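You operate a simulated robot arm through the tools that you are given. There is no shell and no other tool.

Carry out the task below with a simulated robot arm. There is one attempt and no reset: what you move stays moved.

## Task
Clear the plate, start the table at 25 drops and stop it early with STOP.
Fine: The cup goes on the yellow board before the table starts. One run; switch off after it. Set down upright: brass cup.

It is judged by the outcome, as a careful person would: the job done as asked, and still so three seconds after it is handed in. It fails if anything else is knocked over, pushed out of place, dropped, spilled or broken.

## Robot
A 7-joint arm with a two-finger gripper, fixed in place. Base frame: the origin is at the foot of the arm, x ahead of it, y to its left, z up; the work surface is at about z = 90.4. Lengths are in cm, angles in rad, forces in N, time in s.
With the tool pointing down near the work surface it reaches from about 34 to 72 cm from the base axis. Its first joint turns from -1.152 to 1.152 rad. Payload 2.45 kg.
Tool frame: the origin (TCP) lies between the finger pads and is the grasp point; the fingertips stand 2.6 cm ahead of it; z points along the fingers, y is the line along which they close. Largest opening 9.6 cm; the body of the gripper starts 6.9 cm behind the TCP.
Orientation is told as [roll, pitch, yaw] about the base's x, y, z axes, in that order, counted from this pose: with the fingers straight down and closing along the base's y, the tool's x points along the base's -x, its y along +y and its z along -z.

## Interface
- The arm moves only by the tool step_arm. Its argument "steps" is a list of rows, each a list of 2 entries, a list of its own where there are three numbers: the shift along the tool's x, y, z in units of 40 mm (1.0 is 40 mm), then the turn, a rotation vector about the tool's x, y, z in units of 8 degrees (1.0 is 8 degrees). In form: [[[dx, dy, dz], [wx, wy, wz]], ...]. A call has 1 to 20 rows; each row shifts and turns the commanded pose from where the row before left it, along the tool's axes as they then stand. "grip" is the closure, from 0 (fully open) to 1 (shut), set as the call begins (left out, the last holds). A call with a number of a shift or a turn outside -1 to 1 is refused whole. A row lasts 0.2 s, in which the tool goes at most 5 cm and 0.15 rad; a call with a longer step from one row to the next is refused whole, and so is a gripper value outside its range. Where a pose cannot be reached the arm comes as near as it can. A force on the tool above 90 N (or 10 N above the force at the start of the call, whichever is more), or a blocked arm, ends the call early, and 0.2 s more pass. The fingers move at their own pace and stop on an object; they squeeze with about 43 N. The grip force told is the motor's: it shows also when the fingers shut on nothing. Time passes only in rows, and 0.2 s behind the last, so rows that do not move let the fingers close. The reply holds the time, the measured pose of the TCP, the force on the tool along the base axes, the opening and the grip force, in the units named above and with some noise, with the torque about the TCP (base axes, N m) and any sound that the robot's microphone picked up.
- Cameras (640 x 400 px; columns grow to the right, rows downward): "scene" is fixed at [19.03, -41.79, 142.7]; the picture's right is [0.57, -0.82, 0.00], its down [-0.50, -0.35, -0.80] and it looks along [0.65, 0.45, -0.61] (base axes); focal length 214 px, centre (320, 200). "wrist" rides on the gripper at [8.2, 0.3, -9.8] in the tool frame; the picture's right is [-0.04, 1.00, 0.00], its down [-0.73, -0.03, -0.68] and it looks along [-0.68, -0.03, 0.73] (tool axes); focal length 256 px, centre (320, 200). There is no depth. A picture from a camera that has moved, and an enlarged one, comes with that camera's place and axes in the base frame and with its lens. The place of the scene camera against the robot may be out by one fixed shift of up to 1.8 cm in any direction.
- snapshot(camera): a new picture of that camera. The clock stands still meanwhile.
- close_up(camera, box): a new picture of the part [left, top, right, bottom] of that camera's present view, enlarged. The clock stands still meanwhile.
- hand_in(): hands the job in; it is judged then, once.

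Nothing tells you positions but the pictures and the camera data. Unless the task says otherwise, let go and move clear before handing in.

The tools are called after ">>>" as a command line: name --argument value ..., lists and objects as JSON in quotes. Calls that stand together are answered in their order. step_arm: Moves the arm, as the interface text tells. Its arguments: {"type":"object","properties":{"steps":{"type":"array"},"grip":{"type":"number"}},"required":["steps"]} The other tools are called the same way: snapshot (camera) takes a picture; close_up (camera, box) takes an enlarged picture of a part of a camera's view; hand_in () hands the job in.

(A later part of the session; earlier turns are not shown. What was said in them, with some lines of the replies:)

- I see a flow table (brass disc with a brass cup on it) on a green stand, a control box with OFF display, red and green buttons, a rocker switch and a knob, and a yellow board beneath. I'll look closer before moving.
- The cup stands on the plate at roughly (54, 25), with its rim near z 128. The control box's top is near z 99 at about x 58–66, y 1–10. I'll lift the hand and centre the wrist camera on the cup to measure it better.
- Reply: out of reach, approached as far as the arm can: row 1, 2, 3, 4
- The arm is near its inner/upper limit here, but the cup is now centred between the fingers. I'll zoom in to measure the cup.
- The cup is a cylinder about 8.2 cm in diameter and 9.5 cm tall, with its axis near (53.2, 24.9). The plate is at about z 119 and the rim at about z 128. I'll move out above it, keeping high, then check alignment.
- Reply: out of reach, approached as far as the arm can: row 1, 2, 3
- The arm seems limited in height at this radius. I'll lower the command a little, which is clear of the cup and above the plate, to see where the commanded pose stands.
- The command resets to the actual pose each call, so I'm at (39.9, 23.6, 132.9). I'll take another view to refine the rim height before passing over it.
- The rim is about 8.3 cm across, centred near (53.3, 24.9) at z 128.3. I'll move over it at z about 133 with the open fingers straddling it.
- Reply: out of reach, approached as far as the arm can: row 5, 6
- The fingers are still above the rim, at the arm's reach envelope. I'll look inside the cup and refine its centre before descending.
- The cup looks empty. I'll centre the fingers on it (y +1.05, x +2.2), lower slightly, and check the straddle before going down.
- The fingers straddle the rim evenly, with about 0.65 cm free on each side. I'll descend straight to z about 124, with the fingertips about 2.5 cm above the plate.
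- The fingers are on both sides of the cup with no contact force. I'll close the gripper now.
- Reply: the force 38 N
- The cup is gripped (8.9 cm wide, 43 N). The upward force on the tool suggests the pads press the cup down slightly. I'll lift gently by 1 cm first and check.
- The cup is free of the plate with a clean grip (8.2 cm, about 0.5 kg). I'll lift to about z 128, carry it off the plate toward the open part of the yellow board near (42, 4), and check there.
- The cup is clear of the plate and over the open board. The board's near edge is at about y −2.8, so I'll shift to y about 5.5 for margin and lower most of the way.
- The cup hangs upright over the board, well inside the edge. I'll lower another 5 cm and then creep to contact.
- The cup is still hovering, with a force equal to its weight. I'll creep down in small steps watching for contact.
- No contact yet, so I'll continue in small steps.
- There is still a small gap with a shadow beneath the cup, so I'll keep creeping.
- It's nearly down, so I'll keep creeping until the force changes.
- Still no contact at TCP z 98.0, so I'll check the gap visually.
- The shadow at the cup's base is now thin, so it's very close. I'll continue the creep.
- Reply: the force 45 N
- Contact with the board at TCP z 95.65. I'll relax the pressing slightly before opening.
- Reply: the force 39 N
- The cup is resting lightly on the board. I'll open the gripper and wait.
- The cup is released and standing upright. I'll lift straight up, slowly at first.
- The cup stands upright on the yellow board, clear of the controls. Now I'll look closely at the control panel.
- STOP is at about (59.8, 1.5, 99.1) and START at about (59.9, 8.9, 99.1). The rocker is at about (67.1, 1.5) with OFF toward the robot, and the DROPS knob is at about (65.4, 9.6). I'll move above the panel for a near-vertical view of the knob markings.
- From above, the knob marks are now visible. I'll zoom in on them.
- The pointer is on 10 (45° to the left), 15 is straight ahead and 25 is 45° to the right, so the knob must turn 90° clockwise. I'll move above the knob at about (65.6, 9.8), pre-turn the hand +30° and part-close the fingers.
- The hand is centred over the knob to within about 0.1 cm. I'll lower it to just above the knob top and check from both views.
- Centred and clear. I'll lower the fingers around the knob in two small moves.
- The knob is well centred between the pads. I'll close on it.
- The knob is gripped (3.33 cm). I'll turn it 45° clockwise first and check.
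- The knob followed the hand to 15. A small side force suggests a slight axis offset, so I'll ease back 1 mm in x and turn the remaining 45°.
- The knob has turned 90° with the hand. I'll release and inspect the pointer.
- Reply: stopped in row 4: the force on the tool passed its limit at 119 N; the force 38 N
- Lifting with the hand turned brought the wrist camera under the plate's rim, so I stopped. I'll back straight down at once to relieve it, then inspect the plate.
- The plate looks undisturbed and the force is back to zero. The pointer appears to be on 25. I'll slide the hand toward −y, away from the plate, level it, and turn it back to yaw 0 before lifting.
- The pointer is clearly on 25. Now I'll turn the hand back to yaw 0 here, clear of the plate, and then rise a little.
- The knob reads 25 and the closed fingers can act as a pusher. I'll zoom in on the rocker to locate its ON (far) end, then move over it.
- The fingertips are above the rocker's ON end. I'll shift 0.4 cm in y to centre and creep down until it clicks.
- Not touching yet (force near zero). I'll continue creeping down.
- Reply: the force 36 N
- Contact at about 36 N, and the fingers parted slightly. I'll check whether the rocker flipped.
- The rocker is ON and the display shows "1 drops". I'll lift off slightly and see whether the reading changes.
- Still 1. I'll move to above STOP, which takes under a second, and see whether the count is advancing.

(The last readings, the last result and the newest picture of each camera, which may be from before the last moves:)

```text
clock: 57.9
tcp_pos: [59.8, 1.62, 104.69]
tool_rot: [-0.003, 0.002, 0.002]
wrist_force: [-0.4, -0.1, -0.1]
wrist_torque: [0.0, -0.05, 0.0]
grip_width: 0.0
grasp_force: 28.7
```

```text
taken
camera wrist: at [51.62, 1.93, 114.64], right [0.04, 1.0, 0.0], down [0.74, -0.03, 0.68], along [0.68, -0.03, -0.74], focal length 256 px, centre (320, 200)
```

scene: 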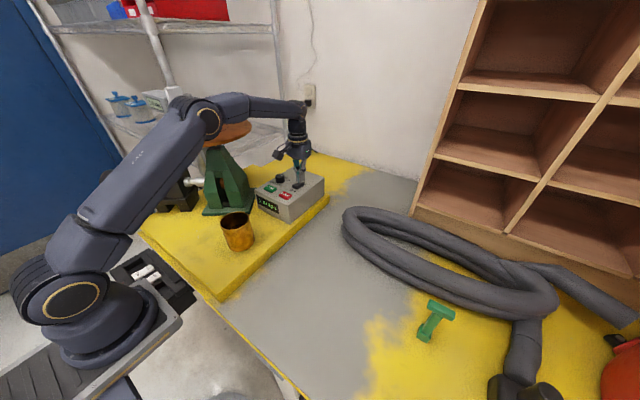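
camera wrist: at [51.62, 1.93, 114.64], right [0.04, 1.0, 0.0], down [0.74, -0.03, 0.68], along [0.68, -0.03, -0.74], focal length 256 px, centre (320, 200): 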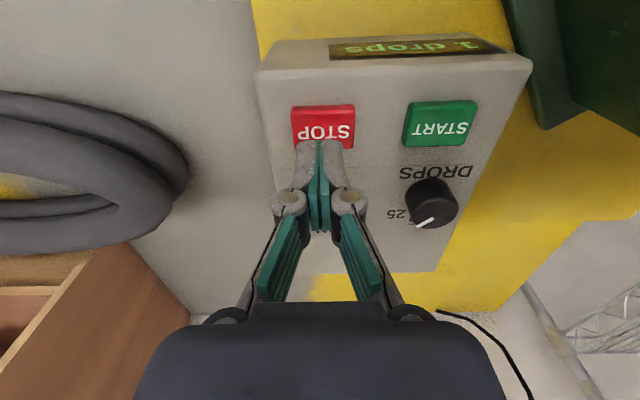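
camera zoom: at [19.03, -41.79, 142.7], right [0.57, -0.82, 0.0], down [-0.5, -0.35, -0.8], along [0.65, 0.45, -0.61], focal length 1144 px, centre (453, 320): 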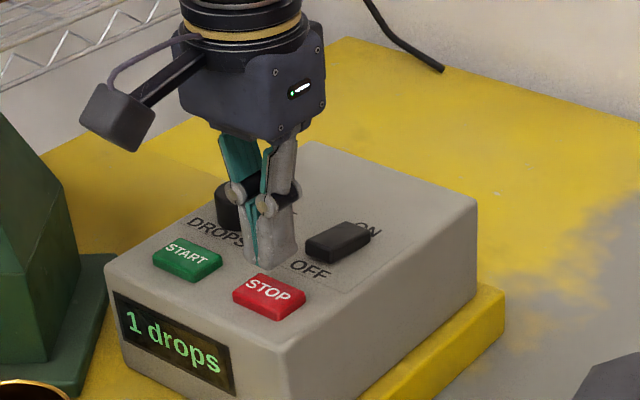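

The count is still 1 after nearly 2 s, so it doesn't appear to be running. I'll wait another second to be sure.

>>> step_arm --steps '[[[0, 0, 0], [0, 0, 0]], [[0, 0, 0], [0, 0, 0]], [[0, 0, 0], [0, 0, 0]], [[0, 0, 0], [0, 0, 0]], [[0, 0, 0], [0, 0, 0]], [[0, 0, 0], [0, 0, 0]]]' --grip 1

>>> close_up --camera "scene" --box '[150, 90, 340, 225]'

>>> close_up --camera "wrist" --box '[240, 20, 560, 240]'

```text
clock: 59.3
tcp_pos: [59.84, 1.5, 104.83]
tool_rot: [-0.004, 0.002, 0.001]
wrist_force: [0.0, -0.1, 0.2]
wrist_torque: [-0.02, 0.0, 0.02]
grip_width: 0.0
grasp_force: 28.0
```

```text
2.96 times, centred on (245, 158) of scene
camera zoom: at [19.03, -41.79, 142.7], right [0.57, -0.82, 0.0], down [-0.5, -0.35, -0.8], along [0.65, 0.45, -0.61], focal length 636 px, centre (542, 326)
```

zoom: 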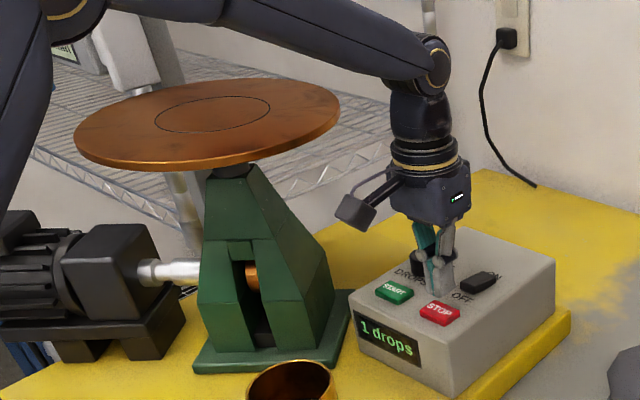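

```text
1.82 times, centred on (400, 130) of wrist
camera zoom: at [51.65, 1.93, 114.66], right [0.04, 1.0, 0.0], down [0.74, -0.03, 0.68], along [0.68, -0.03, -0.74], focal length 465 px, centre (174, 327)
```

zoom: 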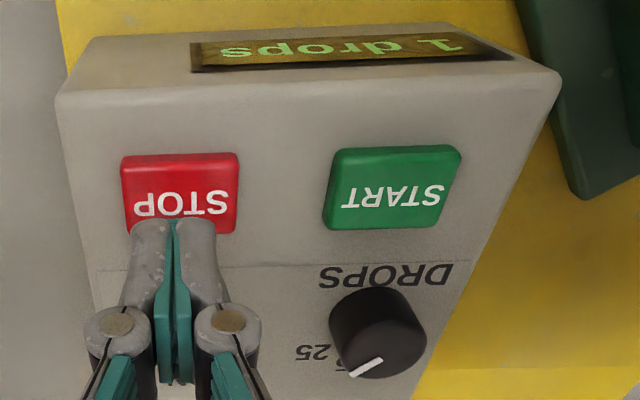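

The count stays at 1 and the plate is still, so the table is not running; the 1 probably came from my bump of the plate. I'll stay low, so the hand remains below plate level, and slide across to hover over START at about (59.5, 8.5).

>>> step_arm --steps '[[[0, 0.5, 0.1], [0, 0, 0]], [[0.04, 0.5, 0.2], [0, 0, 0]], [[0.04, 0.4, 0.15], [0, 0, 0]], [[0, 0.35, 0], [0, 0, 0]], [[0, 0, 0], [0, 0, 0]]]' --grip 1

>>> snapshot --camera "wrist"

>>> close_up --camera "scene" --box '[150, 90, 340, 225]'

```text
clock: 60.5
tcp_pos: [59.62, 8.51, 103.25]
tool_rot: [-0.004, 0.002, 0.002]
wrist_force: [0.1, 0.3, 0.1]
wrist_torque: [0.01, -0.03, -0.03]
grip_width: 0.0
grasp_force: 28.3
```

```text
taken
camera wrist: at [51.36, 8.95, 112.98], right [0.04, 1.0, 0.0], down [0.74, -0.03, 0.68], along [0.68, -0.03, -0.74], focal length 256 px, centre (320, 200)
```

wrist: 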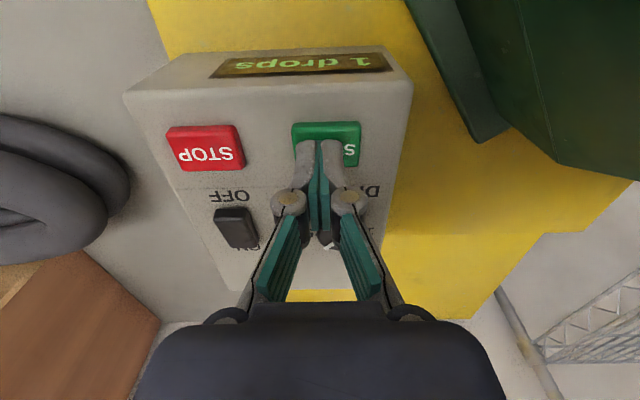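

```text
2.96 times, centred on (245, 158) of scene
camera zoom: at [19.03, -41.79, 142.7], right [0.57, -0.82, 0.0], down [-0.5, -0.35, -0.8], along [0.65, 0.45, -0.61], focal length 636 px, centre (542, 326)
```

zoom: 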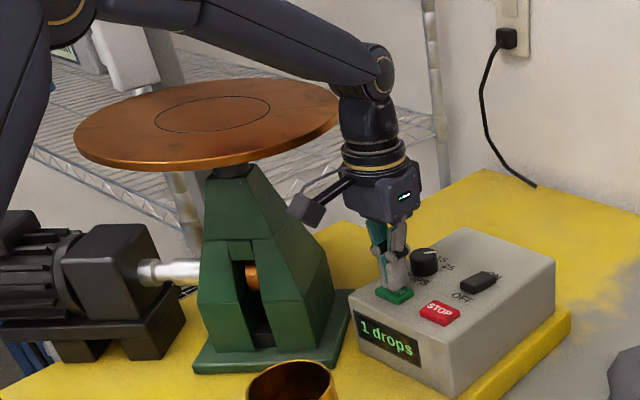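

The fingertips are over START with the wrist clear of the plate. I'll creep down to press it.

>>> step_arm --steps '[[[0, 0, 0.15], [0, 0, 0]], [[0, 0, 0.1], [0, 0, 0]], [[0, 0, 0], [0, 0, 0]]]' --grip 1

>>> step_arm --steps '[[[0, 0, 0.08], [0, 0, 0]], [[0, 0, 0], [0, 0, 0]]]' --grip 1

```text
clock: 61.3
tcp_pos: [59.57, 8.63, 102.22]
tool_rot: [-0.003, 0.001, 0.002]
wrist_force: [1.3, 0.2, 1.6]
wrist_torque: [-0.01, -0.03, 0.0]
grip_width: 0.59
grasp_force: 28.0
heard: click
```

```text
clock: 61.9
tcp_pos: [59.54, 8.53, 101.85]
tool_rot: [-0.001, 0.0, 0.001]
wrist_force: [-3.4, -2.0, 12.1]
wrist_torque: [-0.05, 0.03, -0.01]
grip_width: 0.6
grasp_force: 28.7
```

A click was heard. I'll check the display, since time stands still for pictures.

>>> close_up --camera "scene" --box '[150, 90, 340, 225]'

```text
2.96 times, centred on (245, 158) of scene
camera zoom: at [19.0, -41.8, 142.7], right [0.57, -0.82, 0.0], down [-0.5, -0.35, -0.8], along [0.65, 0.45, -0.61], focal length 636 px, centre (542, 326)
```

zoom: 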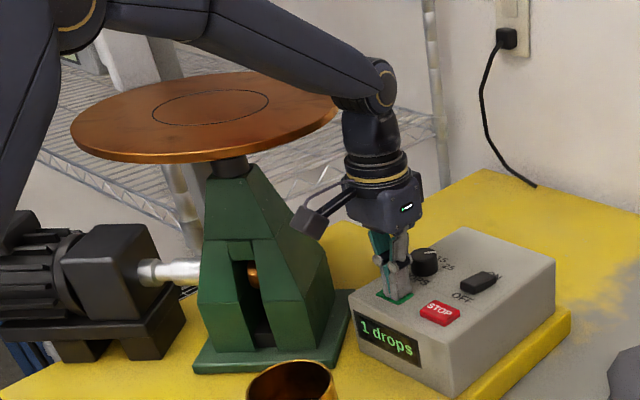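

The plate is rising, so the table is running. I'll lift a little and go to hover above STOP.

>>> step_arm --steps '[[[0, 0, -0.35], [0, 0, 0]], [[0, -0.85, 0], [0, 0, 0]], [[0, -0.85, 0], [0, 0, 0]]]' --grip 1

>>> close_up --camera "scene" --box '[150, 90, 340, 225]'

>>> snapshot --camera "wrist"

```text
clock: 62.7
tcp_pos: [59.48, 1.71, 103.12]
tool_rot: [-0.003, 0.006, 0.001]
wrist_force: [0.0, 0.8, 0.7]
wrist_torque: [0.02, -0.01, -0.03]
grip_width: 0.0
grasp_force: 28.8
```

```text
2.96 times, centred on (245, 158) of scene
camera zoom: at [19.03, -41.79, 142.7], right [0.57, -0.82, 0.0], down [-0.5, -0.35, -0.8], along [0.65, 0.45, -0.61], focal length 636 px, centre (542, 326)
```

zoom: 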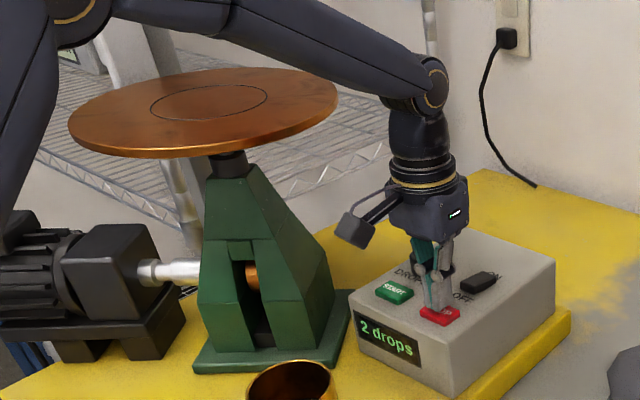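

```text
taken
camera wrist: at [51.29, 2.07, 113.01], right [0.04, 1.0, 0.0], down [0.74, -0.03, 0.68], along [0.68, -0.03, -0.74], focal length 256 px, centre (320, 200)
```

wrist: 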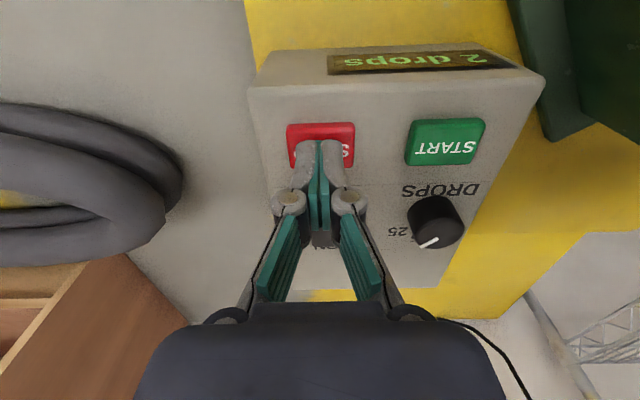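

The table is running at 2 drops. I'll let a few more drops pass while hovering safely over STOP, then press.

>>> step_arm --steps '[[[0, 0, 0], [0, 0, 0]], [[0, 0, 0], [0, 0, 0]], [[0, 0, 0], [0, 0, 0]], [[0, 0, 0], [0, 0, 0]], [[0, 0, 0], [0, 0, 0]], [[0, 0, 0], [0, 0, 0]], [[0, 0, 0], [0, 0, 0]], [[0, 0, 0], [0, 0, 0]]]' --grip 1

>>> close_up --camera "scene" --box '[150, 90, 340, 225]'

```text
clock: 64.5
tcp_pos: [59.48, 1.66, 103.18]
tool_rot: [-0.004, 0.0, 0.002]
wrist_force: [0.2, -0.9, -1.4]
wrist_torque: [0.02, 0.01, -0.02]
grip_width: 0.0
grasp_force: 28.3
```

```text
2.96 times, centred on (245, 158) of scene
camera zoom: at [19.03, -41.79, 142.7], right [0.57, -0.82, 0.0], down [-0.5, -0.35, -0.8], along [0.65, 0.45, -0.61], focal length 636 px, centre (542, 326)
```

zoom: 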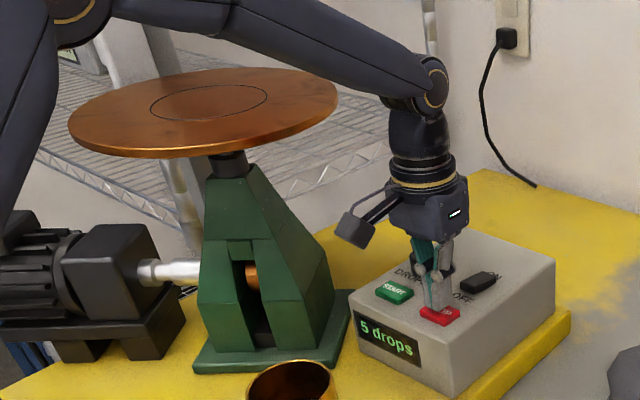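

It's at 5 drops, well short of 25. I'll press STOP now.

>>> step_arm --steps '[[[0, 0, 0.2], [0, 0, 0]], [[0, 0, 0.1], [0, 0, 0]]]' --grip 1

>>> close_up --camera "scene" --box '[150, 90, 340, 225]'

```text
clock: 65.1
tcp_pos: [59.44, 1.75, 102.05]
tool_rot: [-0.004, 0.003, 0.001]
wrist_force: [0.5, 1.9, 3.1]
wrist_torque: [0.03, -0.03, 0.0]
grip_width: 0.6
grasp_force: 28.6
heard: click
```

```text
2.96 times, centred on (245, 158) of scene
camera zoom: at [19.02, -41.79, 142.7], right [0.57, -0.82, 0.0], down [-0.5, -0.35, -0.8], along [0.65, 0.45, -0.61], focal length 636 px, centre (542, 326)
```

zoom: 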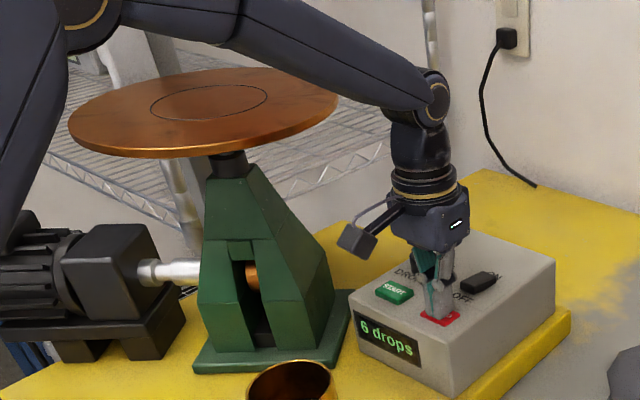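

A click was heard with the count at 6. I'll lift off STOP and confirm the count has frozen.

>>> step_arm --steps '[[[0, 0, -0.35], [0, 0, 0]], [[0, 0, 0], [0, 0, 0]], [[0, 0, 0], [0, 0, 0]], [[0, 0, 0], [0, 0, 0]], [[0, 0, 0], [0, 0, 0]]]' --grip 1

>>> close_up --camera "scene" --box '[150, 90, 340, 225]'

```text
clock: 66.3
tcp_pos: [59.5, 1.65, 103.46]
tool_rot: [-0.004, 0.002, 0.002]
wrist_force: [0.2, 0.0, -0.3]
wrist_torque: [0.0, -0.01, 0.01]
grip_width: 0.0
grasp_force: 28.4
```

```text
2.96 times, centred on (245, 158) of scene
camera zoom: at [19.03, -41.79, 142.7], right [0.57, -0.82, 0.0], down [-0.5, -0.35, -0.8], along [0.65, 0.45, -0.61], focal length 636 px, centre (542, 326)
```

zoom: 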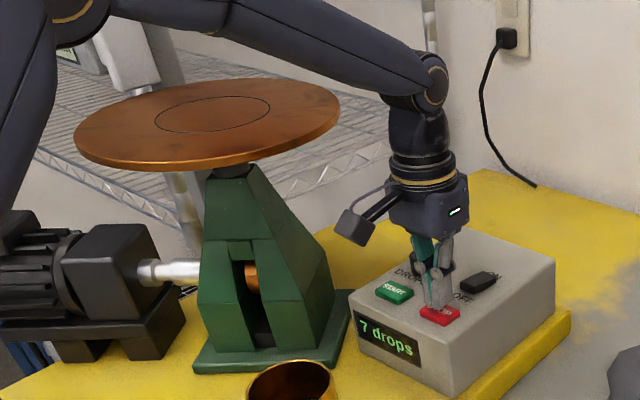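

The plate has settled down and the count is 7, so it appears to have finished its last stroke. I'll move to above the rocker's OFF end and confirm it's still 7.

>>> step_arm --steps '[[[0, 0, -0.25], [0, 0, 0]], [[-0.65, 0.03, 0], [0, 0, 0]], [[-0.65, 0.03, 0], [0, 0, 0]], [[0, 0, 0], [0, 0, 0]]]' --grip 1

>>> close_up --camera "scene" --box '[150, 90, 340, 225]'

>>> close_up --camera "wrist" --box '[220, 20, 420, 220]'

```text
clock: 67.3
tcp_pos: [64.91, 2.09, 104.47]
tool_rot: [-0.004, 0.002, 0.002]
wrist_force: [-0.5, 0.3, -0.5]
wrist_torque: [-0.02, 0.01, 0.0]
grip_width: 0.0
grasp_force: 28.9
```

```text
2.96 times, centred on (245, 158) of scene
camera zoom: at [19.03, -41.79, 142.7], right [0.57, -0.82, 0.0], down [-0.5, -0.35, -0.8], along [0.65, 0.45, -0.61], focal length 636 px, centre (542, 326)
```

zoom: 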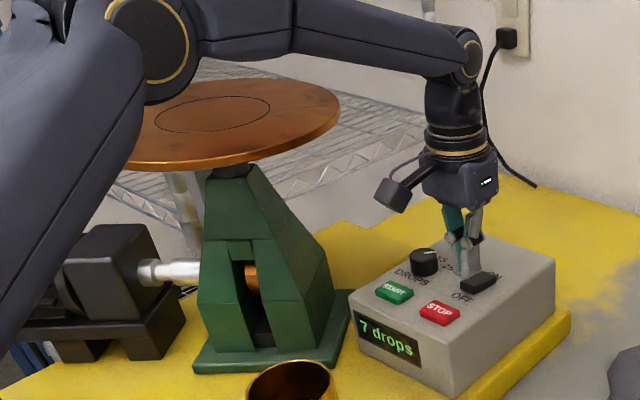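

```text
2.00 times, centred on (320, 120) of wrist
camera zoom: at [56.65, 2.37, 114.3], right [0.04, 1.0, 0.0], down [0.74, -0.03, 0.68], along [0.68, -0.03, -0.74], focal length 512 px, centre (320, 360)
```

zoom: 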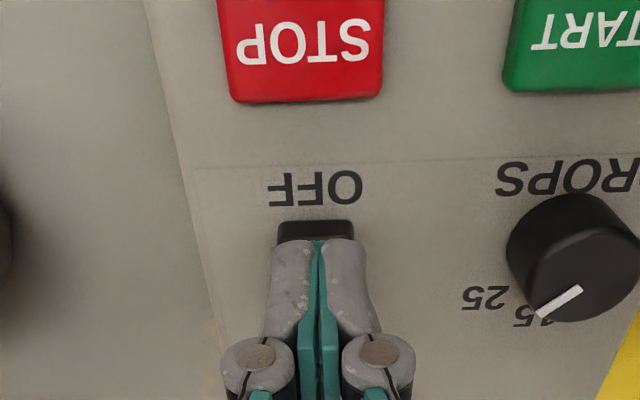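

The count is frozen at 7, so the run is stopped. The fingertips are over the rocker's raised OFF end, and I'll press it down.

>>> step_arm --steps '[[[0, -0.03, 0.15], [0, 0, 0]], [[0, 0, 0.15], [0, 0, 0]], [[0, 0, 0], [0, 0, 0]]]' --grip 1

>>> step_arm --steps '[[[0, 0, 0.08], [0, 0, 0]], [[0, 0, 0], [0, 0, 0]]]' --grip 1

>>> step_arm --steps '[[[0, 0, 0.06], [0, 0, 0]], [[0, 0, 0], [0, 0, 0]]]' --grip 1

>>> close_up --camera "scene" --box '[250, 140, 340, 215]'

```text
clock: 68.1
tcp_pos: [64.78, 1.88, 103.08]
tool_rot: [-0.004, 0.001, 0.002]
wrist_force: [-0.4, 0.1, 0.2]
wrist_torque: [0.0, 0.0, 0.0]
grip_width: 0.0
grasp_force: 28.6
```

```text
clock: 68.7
tcp_pos: [64.73, 1.88, 102.98]
tool_rot: [-0.004, 0.003, 0.002]
wrist_force: [0.4, -0.1, -0.6]
wrist_torque: [-0.03, -0.01, -0.01]
grip_width: 0.0
grasp_force: 28.6
```

```text
clock: 69.3
tcp_pos: [64.62, 1.82, 102.86]
tool_rot: [-0.002, 0.002, 0.003]
wrist_force: [-4.1, 0.0, 11.4]
wrist_torque: [0.0, -0.01, 0.0]
grip_width: 0.59
grasp_force: 28.9
```

```text
5.33 times, centred on (295, 178) of scene
camera zoom: at [18.99, -41.79, 142.71], right [0.57, -0.82, 0.0], down [-0.5, -0.35, -0.8], along [0.65, 0.45, -0.61], focal length 1144 px, centre (453, 320)
```

zoom: 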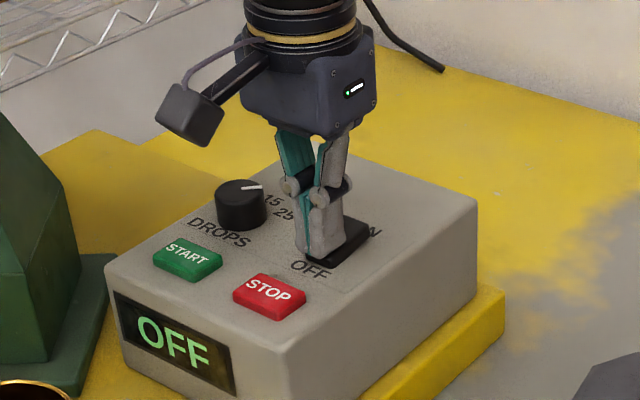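

The display reads OFF. I'll lift straight up and move the arm clear, away from the plate and cup.

>>> step_arm --steps '[[[0, 0, -0.2], [0, 0, 0]], [[0, 0, -0.5], [0, 0, 0]], [[0, 0, -0.8], [0, 0, 0]], [[0, 0, -0.8], [0, 0, 0]], [[0, -0.5, -0.5], [0, 0, 0]], [[0.6, -0.6, 0], [0, 0, 0]], [[0.6, -0.6, 0], [0, 0, 0]], [[0.6, -0.6, 0], [0, 0, 0]], [[0, 0, 0], [0, 0, 0]]]' --grip 1

>>> snapshot --camera "scene"

>>> snapshot --camera "wrist"

>>> close_up --camera "scene" --box '[130, 90, 340, 270]'

```text
clock: 71.3
tcp_pos: [57.75, -7.44, 113.9]
tool_rot: [-0.002, 0.003, 0.0]
wrist_force: [-0.2, -0.4, -0.3]
wrist_torque: [0.02, 0.02, 0.03]
grip_width: 0.0
grasp_force: 28.6
```

```text
taken
```

scene: 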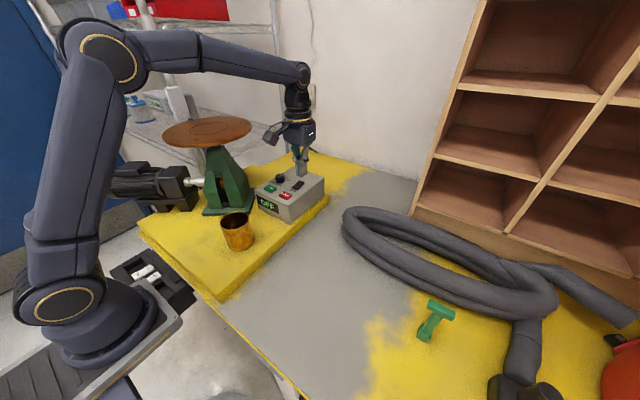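

```text
taken
camera wrist: at [49.59, -6.98, 123.75], right [0.04, 1.0, 0.0], down [0.74, -0.03, 0.68], along [0.68, -0.03, -0.74], focal length 256 px, centre (320, 200)
```

wrist: 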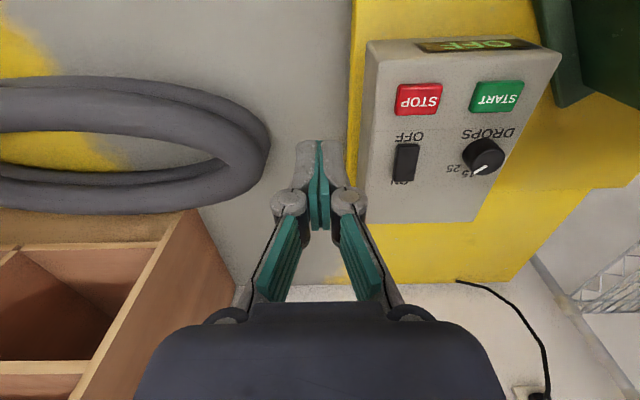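

```text
2.22 times, centred on (235, 180) of scene
camera zoom: at [19.02, -41.79, 142.7], right [0.57, -0.82, 0.0], down [-0.5, -0.35, -0.8], along [0.65, 0.45, -0.61], focal length 477 px, centre (509, 244)
```

zoom: 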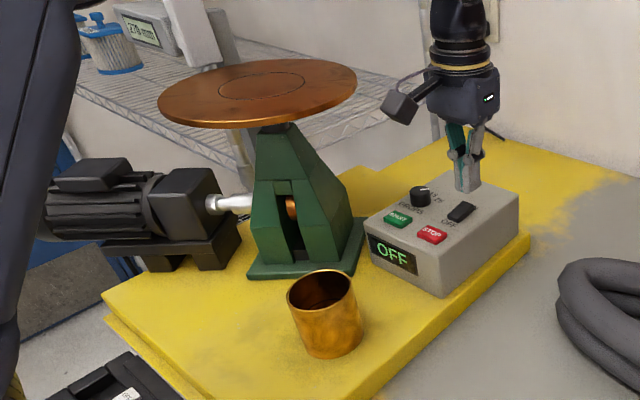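

Everything checks out. The plate is clear, the brass cup stands upright on the yellow board, and the knob is on 25. The run was stopped at 7 on the counter, the switch is OFF, and the arm is clear. I'm handing in.

>>> hand_in

```text
The job is handed in.
```

The job is done and handed in, with one mishap: I bumped the plate from below while lifting off the knob. The result hasn't come back.

- **Cup:** The brass cup stands upright on the yellow board. I moved it there before switching the table on.
- **Run:** I set the knob to 25, switched on, pressed START once and pressed STOP after a few drops. The counter froze at 7.
- **Power:** The rocker is off and the display reads OFF. The gripper is empty and clear of everything.
- **Plate bump:** With the power still off, the camera on the gripper caught the underside of the plate, and the arm stopped at 119 N. I backed off at once, and the plate looks unmoved and ran normally afterwards.
- **Counter:** It already read 1 when I switched on, probably from that bump. If so, the run itself made about 6 drops.
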